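You operate a simulated robot arm through the tools that you are given. There is no shell and no other tool. Be economical: measure what you need, move in short steps, check, and stop when the job is done.

Carry out the task below with a simulated robot arm. There is one attempt and no reset: what you move stays moved.

TASK
Stand the carton labelled "milk" from the dining table beside the purple starter jar. It goes on the side that lies toward x +0.7, y -0.7 (a direction in the base frame), with about 3 cm between them.
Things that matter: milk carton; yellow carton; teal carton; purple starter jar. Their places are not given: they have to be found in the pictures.

It is judged by the outcome, as a careful person would: the job done as asked, and still so three seconds after it is handed in. It fails if anything else is knocked over, pushed out of place, dropped, spilled or broken.

THE ROBOT
A 7-joint arm with a two-finger parallel gripper, fixed in place. Base frame: the origin is at the foot of the arm, x ahead of it, y to its left, z up; the work surface is at about z = 0. Lengths are in m, angles in degrees, forces in N, time in s.
With the tool pointing down near the work surface it reaches from about 0.24 to 0.62 m from the base axis. Its first joint turns from -66.0 to 66.0 degrees. Payload 2.6 kg.
Tool frame: the origin (TCP) lies between the finger pads and is the grasp point; the fingertips stand 0.03 m ahead of it; z points along the fingers, y is the line along which they close. The gripper opens to 0.094 m. The fingers are 0.028 m wide and 0.01 m thick; the gripper's body (0.05 by 0.096 m) begins 0.055 m behind the TCP.
Orientation is that of the tool frame in the base frame, as [roll, pitch, yaw] about the fixed x, y, z axes, in that order (R = Rz(yaw) Ry(pitch) Rx(roll)). With the fingers straight down and closing along the base's y, the tool's x points along the base's -x, its y along +y and its z along -z.

THE INTERFACE
- The arm moves only by the tool step_arm. Its argument "series" is a list of rows, each a list of 5 numbers: the opening, from 0 (shut) to 1 (fully open), then the shift along the base's x, y, z in m, then the turn about the base's z in degrees. In form: [[fingers, x, y, z, twist], ...]. A call has 1 to 20 rows; each row shifts and turns the commanded pose from where the row before left it. A row lasts 0.2 s, in which the tool goes at most 0.05 m and 8.6 degrees; a call with a longer step from one row to the next is refused whole, and so is a gripper value outside its range. A pose out of reach is approached as far as the arm can. The call stops where the force on the tool passes 40 N (or 10 N more than at its start, if that is more) or the arm is blocked; 0.2 s more then pass. The fingers move at their own pace (about 0.072 m/s each) and stop on an object; they squeeze with about 31 N. The grip force told is the motor's: it shows also when the fingers shut on nothing. Time passes only in rows, and 0.2 s behind the last, so rows that do not move let the fingers close. It gives the time, the measured TCP pose, the force on the tool (base axes), the opening and the grip force at its end, in the units of the frame above (readings bear some noise).
- Cameras (640 x 400 px; columns grow to the right, rows downward): "scene" is fixed at [0.0264, 0.424, 0.5669]; the picture's right is [-0.80, -0.60, 0.00], its down [-0.40, 0.54, -0.74] and it looks along [0.44, -0.60, -0.67] (base axes); focal length 304 px, centre (320, 200). "wrist" rides on the gripper at [-0.037, 0, -0.058] in the tool frame; the picture's right is [0.00, -1.00, 0.00], its down [0.97, 0.00, -0.24] and it looks along [0.24, 0.00, 0.97] (tool axes); focal length 218 px, centre (320, 200).
- get_image(camera): a new picture of that camera. No time passes.
- probe_pixels(camera, pixels): for up to 12 pixels [column, row] of the newest picture of that camera ("zoom" is the newest enlarged one), the place [x, y, z] in the base frame of the surface seen there, good to about 0.003 m, but the place of the scene camera against the robot may be out by one fixed shift of up to 0.025 m in any direction. No time passes.
- close_up(camera, box): a new picture of the part [left, top, right, bottom] of that camera's present view, enlarged. No time passes.
- close_job(): hands the job in; it is judged then, once.

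Work in short steps. Measure before you move; look again where a grasp or a placing could have gone wrong, and mend it. You have 60 turns and 26 pictures in all, the two below and enlarged ones among them. Open the gripper and draw the arm clear of the work before you hand the job in, unless the task says otherwise; then end with one line.

The tools are called after ">>>" as a command line: name --pt "numbers of a row" for each row, then --argument value for the rest, lists and objects as JSON in quotes. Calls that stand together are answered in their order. step_arm: Moves the arm, as the interface text tells. Its arguments: {"type":"object","properties":{"series":{"type":"array","items":{"type":"array","items":{"type":"number"}}}},"required":["series"]} The other tools are called the same way: get_image (camera) takes a picture; probe_pixels (camera, pixels) gives the place of the surface under pixels of a picture; close_up (camera, box) takes an enlarged picture of a part of a camera's view; close_job () hands the job in.

At the start:

```text
t: 0.0
eef_pos: [0.3207, -0.1428, 0.2799]
tool_rot: [179.9, 0.0, 180.0]
ft_force: [-0.9, -0.9, 0.2]
opening: 0.0939
finger_force: 0.0
```

scene: 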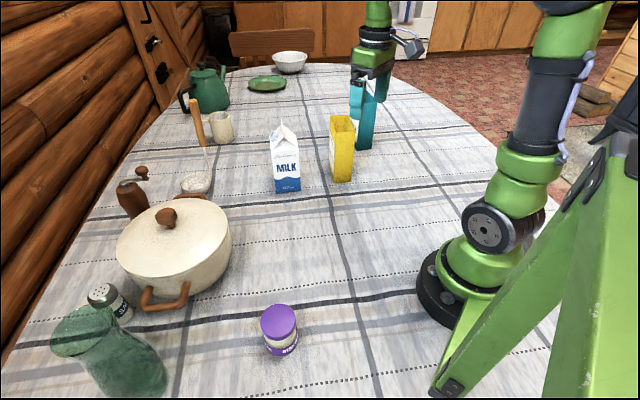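
wrist: 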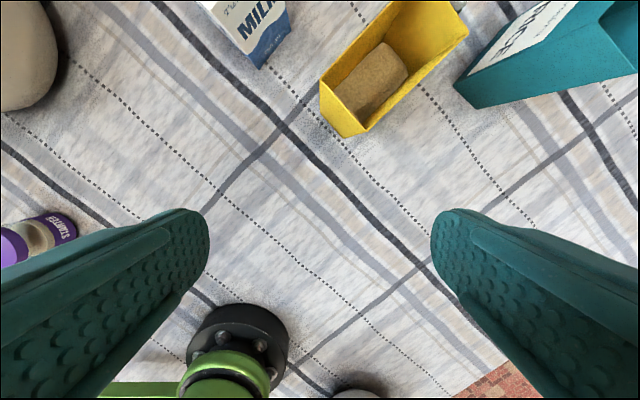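

The milk carton is at scene (286,160), the yellow one at (342,150) and the jar at (279,330). I'll probe them in both views.

>>> probe_pixels --camera "scene" --pixels '[[286, 186], [275, 190], [300, 188], [284, 152], [283, 125], [342, 180], [342, 120], [278, 320], [282, 350], [265, 322], [294, 322], [365, 145]]'

>>> probe_pixels --camera "wrist" --pixels '[[262, 66], [285, 10], [255, 30], [322, 85], [345, 135], [366, 130], [467, 30], [456, 85], [476, 106], [75, 225], [15, 245], [70, 240]]'

>>> close_up --camera "scene" --box '[240, 90, 400, 190]'

```text
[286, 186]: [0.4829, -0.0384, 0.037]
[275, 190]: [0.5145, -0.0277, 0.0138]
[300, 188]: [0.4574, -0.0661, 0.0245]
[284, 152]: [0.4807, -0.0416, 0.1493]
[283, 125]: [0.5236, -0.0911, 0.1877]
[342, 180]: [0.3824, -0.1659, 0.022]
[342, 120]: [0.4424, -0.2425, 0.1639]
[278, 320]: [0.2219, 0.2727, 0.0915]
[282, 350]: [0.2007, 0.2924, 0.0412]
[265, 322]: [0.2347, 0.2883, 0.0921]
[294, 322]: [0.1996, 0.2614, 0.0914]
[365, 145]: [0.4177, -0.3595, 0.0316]
```

```text
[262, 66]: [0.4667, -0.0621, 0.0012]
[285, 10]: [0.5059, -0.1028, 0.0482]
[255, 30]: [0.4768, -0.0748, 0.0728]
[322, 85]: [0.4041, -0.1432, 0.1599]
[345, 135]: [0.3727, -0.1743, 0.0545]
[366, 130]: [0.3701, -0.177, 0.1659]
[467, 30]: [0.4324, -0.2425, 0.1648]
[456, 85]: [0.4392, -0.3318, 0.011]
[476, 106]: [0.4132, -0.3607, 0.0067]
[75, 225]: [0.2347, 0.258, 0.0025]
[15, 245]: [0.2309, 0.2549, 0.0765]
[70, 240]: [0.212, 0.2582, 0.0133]
```

```text
4.00 times, centred on (320, 140) of scene
```

zoom: 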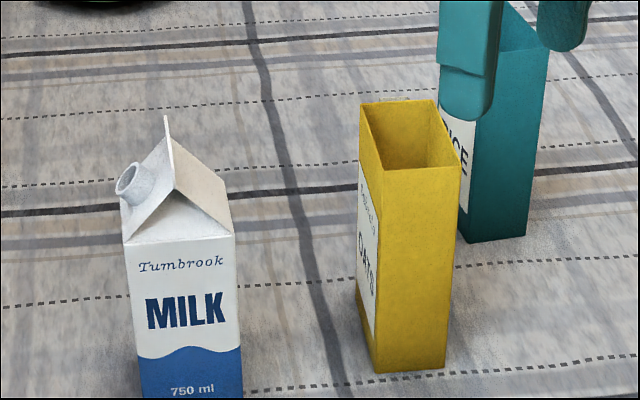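

Next I move above the milk, turning the fingers toward closing along its front face direction (about 36°), so I can look straight down.

>>> step_arm --pt "1 0 0 0.035 0" --pt "1 0 0 0.035 0" --pt "1 0.02 0.01 0 -7.7" --pt "1 0.02 0.01 0 -7.7" --pt "1 0.02 0.01 0 -7.7" --pt "1 0.02 0.01 0 -7.7" --pt "1 0.02 0.01 0 -7.7" --pt "1 0.02 0.01 0 -7.7" --pt "1 0.02 0.01 0 -7.8" --pt "1 0 0 0 0"

>>> get_image --camera "wrist"

>>> close_up --camera "scene" --box '[240, 110, 400, 210]'

```text
t: 2.2
eef_pos: [0.4623, -0.0721, 0.3482]
tool_rot: [-179.9, 0.0, 125.9]
ft_force: [-0.1, -0.6, -0.3]
opening: 0.094
finger_force: 0.1
```

```text
22 pictures are left
```

wrist: 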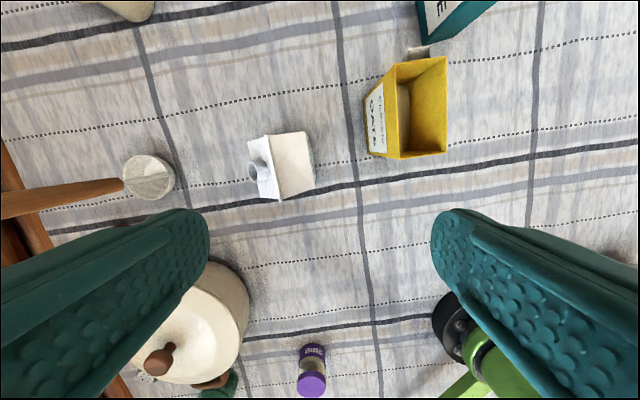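

```text
4.00 times, centred on (320, 160) of scene
```

zoom: 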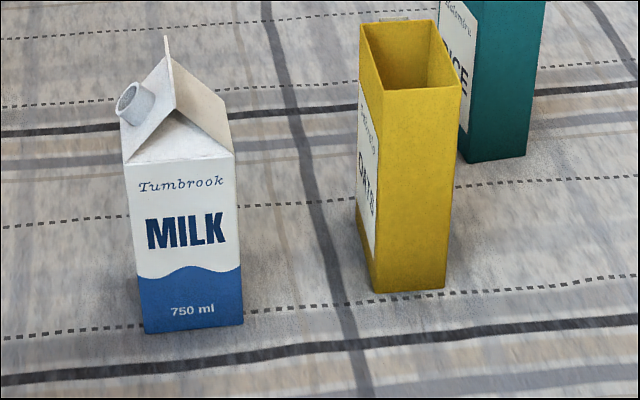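

The milk top is at wrist (282,165), with a spout on its left panel. I'll enlarge it and probe.

>>> close_up --camera "wrist" --box '[222, 110, 350, 210]'

>>> probe_pixels --camera "wrist" --pixels '[[311, 372], [324, 382], [299, 382], [312, 392], [312, 350], [302, 345], [323, 344], [308, 135], [314, 183], [270, 150]]'

>>> probe_pixels --camera "zoom" --pixels '[[320, 200]]'

```text
4.00 times, centred on (286, 160) of wrist
```

zoom: 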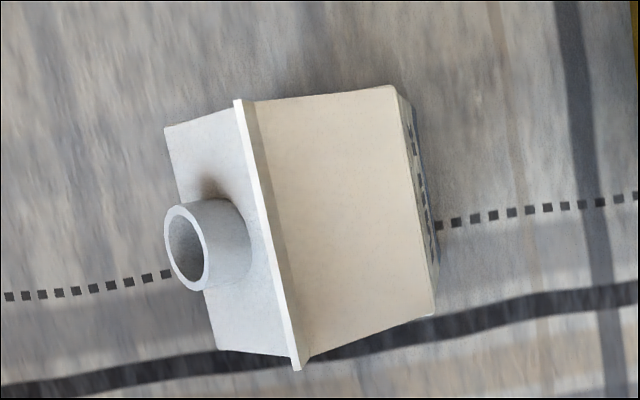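

```text
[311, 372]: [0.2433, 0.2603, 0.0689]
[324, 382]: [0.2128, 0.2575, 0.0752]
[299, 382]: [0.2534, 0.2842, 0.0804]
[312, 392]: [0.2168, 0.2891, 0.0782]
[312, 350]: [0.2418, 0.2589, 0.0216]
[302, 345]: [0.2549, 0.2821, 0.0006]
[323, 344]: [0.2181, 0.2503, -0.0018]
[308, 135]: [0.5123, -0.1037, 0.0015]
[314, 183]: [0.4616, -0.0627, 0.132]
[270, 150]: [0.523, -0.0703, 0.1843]
```

```text
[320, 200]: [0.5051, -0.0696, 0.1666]
```

>>> probe_pixels --camera "zoom" --pixels '[[170, 130], [222, 343], [390, 92], [428, 312], [240, 108], [296, 360], [188, 245], [310, 348], [263, 105], [225, 205], [434, 260], [412, 130]]'

>>> close_up --camera "wrist" --box '[247, 300, 375, 400]'

```text
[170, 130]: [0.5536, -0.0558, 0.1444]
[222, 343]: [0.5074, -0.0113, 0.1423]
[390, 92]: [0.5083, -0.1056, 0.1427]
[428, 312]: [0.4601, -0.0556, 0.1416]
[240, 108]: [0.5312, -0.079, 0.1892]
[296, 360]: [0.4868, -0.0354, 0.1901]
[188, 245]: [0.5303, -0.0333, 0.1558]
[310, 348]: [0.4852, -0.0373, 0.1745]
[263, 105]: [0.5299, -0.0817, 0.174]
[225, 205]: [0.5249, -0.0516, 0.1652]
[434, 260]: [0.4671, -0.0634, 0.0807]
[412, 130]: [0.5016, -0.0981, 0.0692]
```

```text
4.00 times, centred on (311, 350) of wrist
```

zoom: 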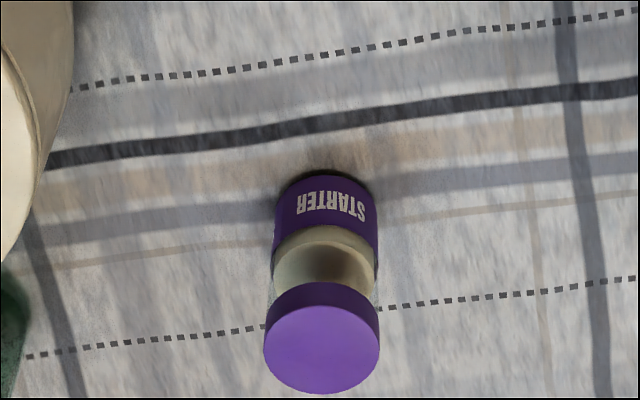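

The milk's shoulder corners give a square about 0.066 wide, centred near (0.507,-0.057) and turned 45°. I'll grasp across the gable-end faces so the spout stays clear. Next I measure the jar and its neighbours.

>>> probe_pixels --camera "zoom" --pixels '[[322, 350], [266, 348], [377, 348], [322, 390], [322, 310], [276, 230], [376, 240], [322, 178], [290, 190], [360, 195]]'

>>> probe_pixels --camera "wrist" --pixels '[[248, 310], [240, 280], [152, 362], [235, 345], [210, 380], [232, 380], [195, 270], [222, 372]]'

>>> get_image --camera "scene"

>>> probe_pixels --camera "scene" --pixels '[[278, 320], [262, 322], [296, 322], [278, 308], [278, 338], [230, 240], [165, 305], [168, 218], [300, 188], [125, 300]]'

```text
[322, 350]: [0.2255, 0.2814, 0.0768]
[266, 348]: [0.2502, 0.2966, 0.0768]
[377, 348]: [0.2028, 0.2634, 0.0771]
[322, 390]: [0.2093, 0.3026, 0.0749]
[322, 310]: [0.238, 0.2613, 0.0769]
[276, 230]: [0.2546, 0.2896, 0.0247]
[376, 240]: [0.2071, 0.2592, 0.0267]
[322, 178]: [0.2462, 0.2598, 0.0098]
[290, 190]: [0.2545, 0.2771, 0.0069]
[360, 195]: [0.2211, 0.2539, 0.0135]
```

```text
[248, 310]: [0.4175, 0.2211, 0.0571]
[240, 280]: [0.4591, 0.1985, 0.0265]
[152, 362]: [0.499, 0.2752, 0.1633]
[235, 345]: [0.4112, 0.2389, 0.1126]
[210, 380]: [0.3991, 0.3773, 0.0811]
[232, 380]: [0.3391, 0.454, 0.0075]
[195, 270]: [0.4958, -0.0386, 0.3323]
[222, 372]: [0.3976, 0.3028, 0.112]
```

```text
18 pictures are left
```

scene: 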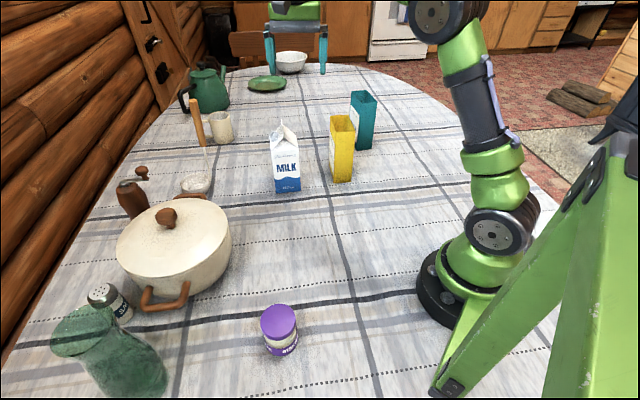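

```text
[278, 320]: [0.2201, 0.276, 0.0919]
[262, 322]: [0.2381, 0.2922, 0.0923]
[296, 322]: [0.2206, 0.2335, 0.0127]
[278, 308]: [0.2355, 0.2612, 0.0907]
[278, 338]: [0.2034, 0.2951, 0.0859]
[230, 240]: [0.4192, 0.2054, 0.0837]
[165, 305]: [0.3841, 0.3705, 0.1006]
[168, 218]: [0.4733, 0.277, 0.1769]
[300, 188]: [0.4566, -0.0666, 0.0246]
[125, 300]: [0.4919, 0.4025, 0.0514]
```

The jar's centre is (0.226,0.280) with radius about 0.029, so the carton should end at about (0.291,0.215), same orientation as now. I turn the fingers to close along 135° and centre over the milk.

>>> step_arm --pt "1 0.0075 0.0025 0 8.25" --pt "1 0.0075 0.0025 0 8.25" --pt "1 0.0075 0.0025 0 8.25" --pt "1 0.0075 0.0025 0 8.25" --pt "1 0.0075 0.0025 0 8.25" --pt "1 0.0076 0.0026 0 8.25" --pt "1 0 0 0 8.25" --pt "1 0 0 0 8.25" --pt "1 0 0 0 8.25" --pt "1 0 0 0 8.25" --pt "1 0 0 0 8.25" --pt "1 0 0 0 8.25" --pt "1 0 0 0 0"

>>> get_image --camera "wrist"

```text
t: 5.0
eef_pos: [0.5058, -0.0566, 0.3498]
tool_rot: [180.0, 0.1, -134.9]
ft_force: [-0.2, 0.3, -0.7]
opening: 0.0941
finger_force: 0.1
```

```text
17 pictures are left
```

wrist: 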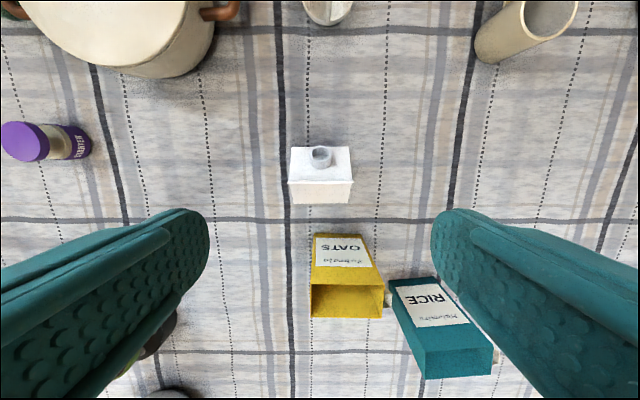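

The carton is square to the fingers, at wrist (320,175). I recheck its centre from this view.

>>> probe_pixels --camera "wrist" --pixels '[[293, 149], [349, 149], [292, 202], [350, 202], [290, 182], [352, 182], [320, 181], [310, 285], [385, 285], [312, 160]]'

```text
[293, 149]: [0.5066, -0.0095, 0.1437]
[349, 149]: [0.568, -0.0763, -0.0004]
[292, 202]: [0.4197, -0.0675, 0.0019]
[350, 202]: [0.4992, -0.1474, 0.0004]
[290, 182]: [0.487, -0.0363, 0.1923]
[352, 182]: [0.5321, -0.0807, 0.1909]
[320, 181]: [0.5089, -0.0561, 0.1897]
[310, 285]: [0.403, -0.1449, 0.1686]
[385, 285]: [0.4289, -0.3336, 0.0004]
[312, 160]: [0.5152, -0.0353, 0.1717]
```

Ridge top is at z 0.191, so TCP z of 0.143 leaves 7 mm under the gripper body. I go down in two stages.

>>> step_arm --pt "1 0.002 -0.001 -0.03 0" --pt "1 0 0 -0.03 0" --pt "1 0 0 -0.03 0" --pt "1 0 0 -0.03 0" --pt "1 0 0 -0.02 0" --pt "1 0 0 0 0"

>>> get_image --camera "wrist"

>>> get_image --camera "scene"

```text
t: 6.4
eef_pos: [0.5085, -0.0583, 0.2078]
tool_rot: [-180.0, 0.0, -135.1]
ft_force: [-0.4, 0.7, -0.1]
opening: 0.0937
finger_force: 0.1
```

```text
16 pictures are left
```

wrist: 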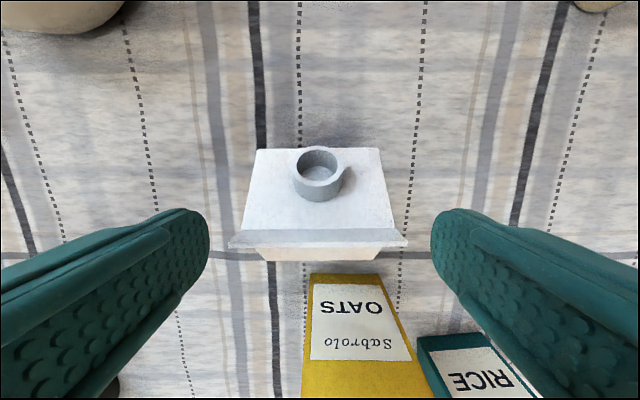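

```text
15 pictures are left
```

scene: 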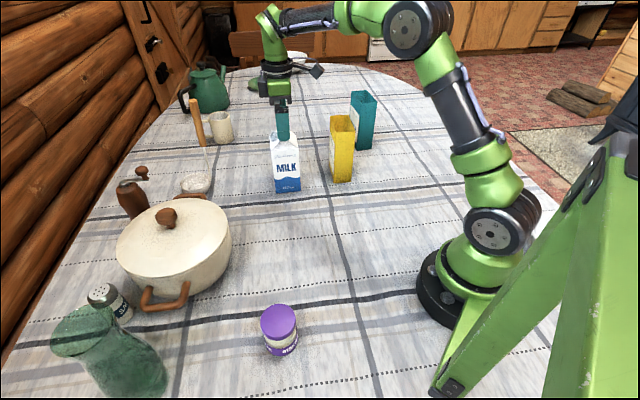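

The ridge is centred between the fingers (228–407 px). I descend 0.064 and close.

>>> step_arm --pt "1 0 0 -0.02 0" --pt "1 0 0 -0.02 0" --pt "1 0 0 -0.015 0" --pt "1 0 0 -0.01 0" --pt "1 0 0 0 0"

>>> step_arm --pt "0.6 0 0 0 0" --pt "0.6 0 0 0 0" --pt "0.5 0 0 0 0" --pt "0.5 0 0 0 0" --pt "0.5 0 0 0 0"

```text
t: 7.6
eef_pos: [0.5096, -0.0584, 0.1421]
tool_rot: [-180.0, 0.0, -135.0]
ft_force: [-0.4, -0.2, 0.1]
opening: 0.0939
finger_force: 0.1
```

```text
t: 8.8
eef_pos: [0.509, -0.0575, 0.1423]
tool_rot: [-180.0, 0.1, -135.0]
ft_force: [-1.4, 1.4, 0.1]
opening: 0.0744
finger_force: 30.6
```

The grip holds at 0.074 with 30.6 N. I lift gently and check.

>>> step_arm --pt "0.5 0 0 0.01 0" --pt "0.5 0 0 0.02 0" --pt "0.5 0 0 0.02 0" --pt "0.5 0 0 0 0"

>>> close_up --camera "scene" --box '[240, 90, 400, 190]'

>>> get_image --camera "wrist"

```text
t: 9.8
eef_pos: [0.5092, -0.0569, 0.1932]
tool_rot: [-180.0, -0.1, -135.1]
ft_force: [-0.3, 1.7, -4.5]
opening: 0.0743
finger_force: 31.1
```

```text
4.00 times, centred on (320, 140) of scene
```

zoom: 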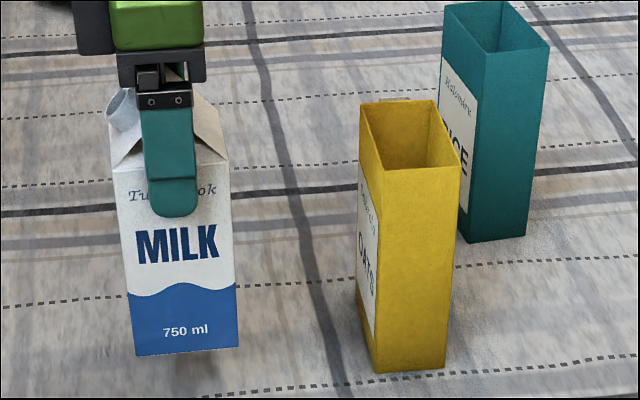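

```text
13 pictures are left
```

wrist: 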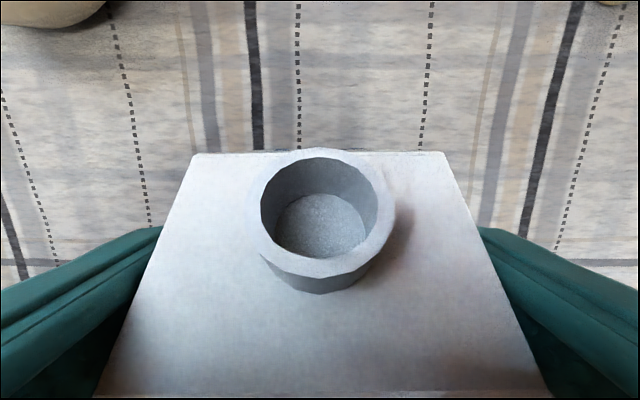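

Carton is held level and clear. I lift further and carry it straight to (0.2925,0.214), passing clear of the pot and the yellow carton.

>>> step_arm --pt "0.5 0 0 0.02 0" --pt "0.5 0 0 0.03 0" --pt "0.5 -0.0065 0.0081 0.01 0" --pt "0.5 -0.015 0.0188 0 0" --pt "0.5 -0.015 0.0188 0 0" --pt "0.5 -0.015 0.0188 0 0" --pt "0.5 -0.015 0.0188 0 0" --pt "0.5 -0.015 0.0188 0 0" --pt "0.5 -0.015 0.0188 0 0" --pt "0.5 -0.015 0.0188 0 0" --pt "0.5 -0.015 0.0188 0 0" --pt "0.5 -0.015 0.0188 0 0" --pt "0.5 -0.015 0.0188 0 0" --pt "0.5 -0.015 0.0188 0 0" --pt "0.5 -0.015 0.0188 0 0" --pt "0.5 -0.015 0.0188 0 0" --pt "0.5 -0.01 0.0125 0 0" --pt "0.5 -0.005 0.0062 0 0" --pt "0.5 0 0 0 0" --pt "0.5 0 0 0 0"

>>> get_image --camera "scene"

>>> get_image --camera "wrist"

```text
t: 14.0
eef_pos: [0.2925, 0.2128, 0.2541]
tool_rot: [180.0, 0.1, -135.1]
ft_force: [0.4, -0.1, -5.3]
opening: 0.0745
finger_force: 31.4
```

```text
12 pictures are left
```

scene: 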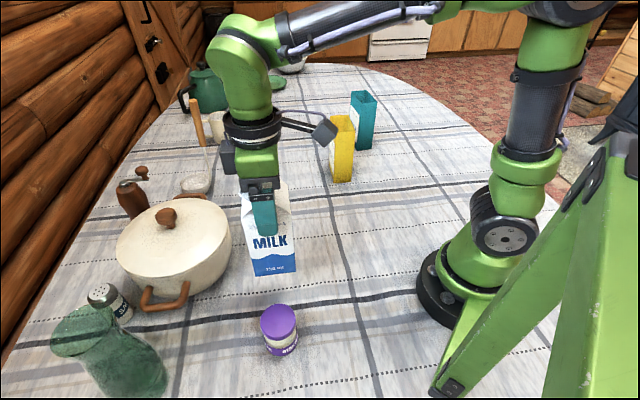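

```text
11 pictures are left
```

wrist: 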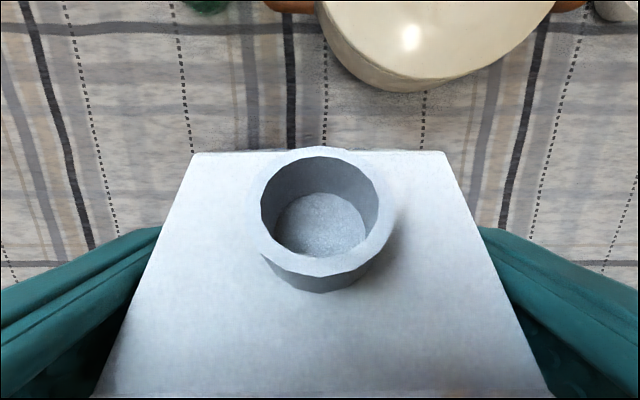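

The pose is on target, and the bottom is about 0.112 above the table. I lower to about 2 cm and check the gap.

>>> step_arm --pt "0.5 0 0 -0.02 0" --pt "0.5 0 0 -0.025 0" --pt "0.5 0 0 -0.025 0" --pt "0.5 0 0.001 -0.02 0" --pt "0.5 0 0 0 0"

>>> close_up --camera "scene" --box '[192, 240, 352, 340]'

>>> probe_pixels --camera "zoom" --pixels '[[320, 200], [240, 100], [360, 100], [344, 320], [280, 320], [400, 320], [344, 270], [344, 365]]'

```text
t: 15.2
eef_pos: [0.2931, 0.2137, 0.1622]
tool_rot: [-179.9, 0.0, -135.1]
ft_force: [1.2, 0.5, -4.5]
opening: 0.0743
finger_force: 30.9
```

```text
4.00 times, centred on (272, 290) of scene
```

zoom: 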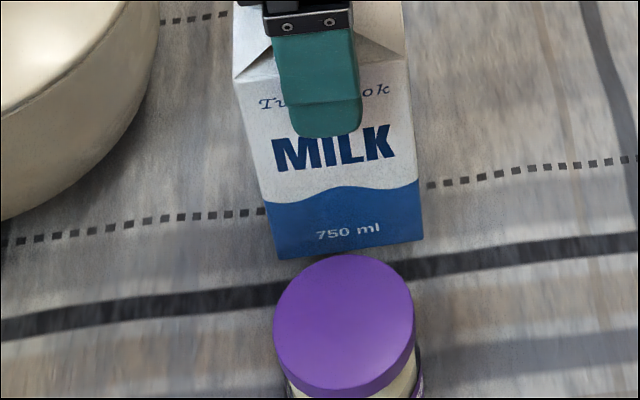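

```text
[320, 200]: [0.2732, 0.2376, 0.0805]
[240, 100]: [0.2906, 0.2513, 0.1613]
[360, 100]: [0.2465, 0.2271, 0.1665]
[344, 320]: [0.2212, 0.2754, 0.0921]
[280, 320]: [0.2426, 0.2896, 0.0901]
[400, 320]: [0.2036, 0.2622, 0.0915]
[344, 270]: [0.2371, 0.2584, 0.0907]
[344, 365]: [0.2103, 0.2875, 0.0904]
```

The measured gap is about 33 mm. I nudge 3 mm closer and set it down slowly.

>>> step_arm --pt "0.5 -0.002 0.002 -0.008 0" --pt "0.5 0 0 -0.005 0" --pt "0.5 0 0 -0.003 0" --pt "0.5 0 0 -0.002 0" --pt "0.5 0 0 -0.001 0" --pt "0.5 0 0 0 0"

```text
t: 16.6
eef_pos: [0.2911, 0.216, 0.1446]
tool_rot: [-179.9, 0.0, -134.9]
ft_force: [-0.4, 0.6, -5.6]
opening: 0.0742
finger_force: 31.1
```

Still hanging (force z -5.6). I continue in millimetre steps until contact.

>>> step_arm --pt "0.5 0 0 -0.001 0" --pt "0.5 0 0 -0.001 0" --pt "0.5 0 0 0 0"

```text
t: 17.4
eef_pos: [0.2897, 0.2157, 0.1429]
tool_rot: [-179.9, 0.0, -135.0]
ft_force: [0.0, 0.4, -5.1]
opening: 0.0742
finger_force: 30.9
```

>>> step_arm --pt "0.5 0 0 -0.001 0" --pt "0.5 0 0 0 0"

>>> step_arm --pt "0.5 0 0 -0.001 0" --pt "0.5 0 0 0 0"

```text
t: 18.0
eef_pos: [0.2902, 0.2161, 0.1435]
tool_rot: [-180.0, 0.0, -135.0]
ft_force: [-3.9, -2.6, 7.9]
opening: 0.0743
finger_force: 30.8
```

```text
t: 18.6
eef_pos: [0.291, 0.2164, 0.1441]
tool_rot: [180.0, 0.1, -135.0]
ft_force: [-7.7, -6.3, 25.5]
opening: 0.0739
finger_force: 30.7
```

It has touched down (force +25 N). I ease up 1.5 mm and release.

>>> step_arm --pt "0.5 0 0 0.0015 0" --pt "0.5 0 0 0 0" --pt "0.85 0 0 0 0" --pt "1 0 0 0 0" --pt "1 0 0 0 0" --pt "1 0 0 0 0"

>>> get_image --camera "wrist"

```text
t: 20.0
eef_pos: [0.2908, 0.2165, 0.1432]
tool_rot: [-179.9, 0.1, -135.0]
ft_force: [0.0, -1.1, -0.5]
opening: 0.094
finger_force: 0.1
```

```text
9 pictures are left
```

wrist: 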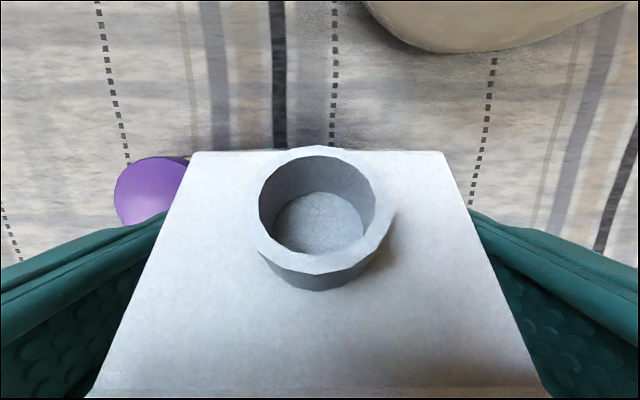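

Released; the fingers are clear of both sides. I rise straight up and then draw back away from the work.

>>> step_arm --pt "1 0 0 0.015 0" --pt "1 0 0 0.03 0" --pt "1 0 0 0.03 0" --pt "1 0 0 0.03 0" --pt "1 0 0 0.03 0" --pt "1 0 0 0.02 0" --pt "1 0.01 -0.03 0 0" --pt "1 0.01 -0.03 0 0" --pt "1 0.01 -0.03 0 0" --pt "1 0.01 -0.03 0 0" --pt "1 0.01 -0.03 0 0" --pt "1 0 0 0 0"

>>> get_image --camera "scene"

>>> get_image --camera "wrist"

```text
t: 22.6
eef_pos: [0.3406, 0.0679, 0.2971]
tool_rot: [-180.0, 0.1, -135.0]
ft_force: [0.0, -0.7, -0.4]
opening: 0.094
finger_force: 0.1
```

```text
8 pictures are left
```

scene: 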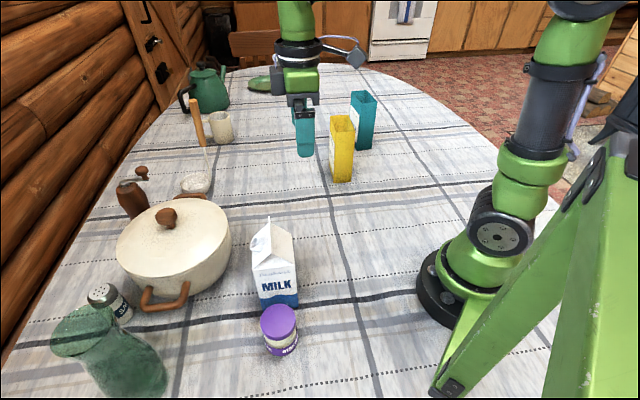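

```text
7 pictures are left
```

wrist: 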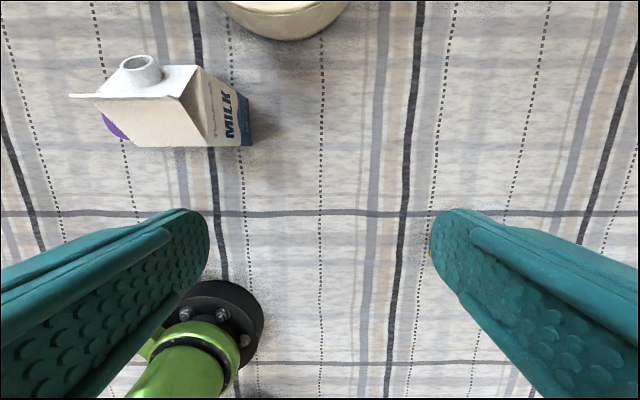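

The carton stands upright, and the others haven't moved. One last gap check in the scene view.

>>> probe_pixels --camera "scene" --pixels '[[260, 285], [290, 285], [262, 298], [296, 298], [278, 320], [265, 322], [292, 322]]'

```text
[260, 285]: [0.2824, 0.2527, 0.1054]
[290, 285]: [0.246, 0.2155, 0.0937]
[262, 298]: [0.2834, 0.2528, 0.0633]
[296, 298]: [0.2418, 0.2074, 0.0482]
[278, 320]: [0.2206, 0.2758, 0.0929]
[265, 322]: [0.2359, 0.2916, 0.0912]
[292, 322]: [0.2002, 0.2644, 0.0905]
```

The gap is about 31 mm, on the right side of the jar. I'm handing in.

>>> close_job

```text
The job is handed in.
```

The milk carton stands upright beside the purple starter jar on the (+0.7, -0.7) side, with a measured gap of about 3.1 cm; nothing else was disturbed.
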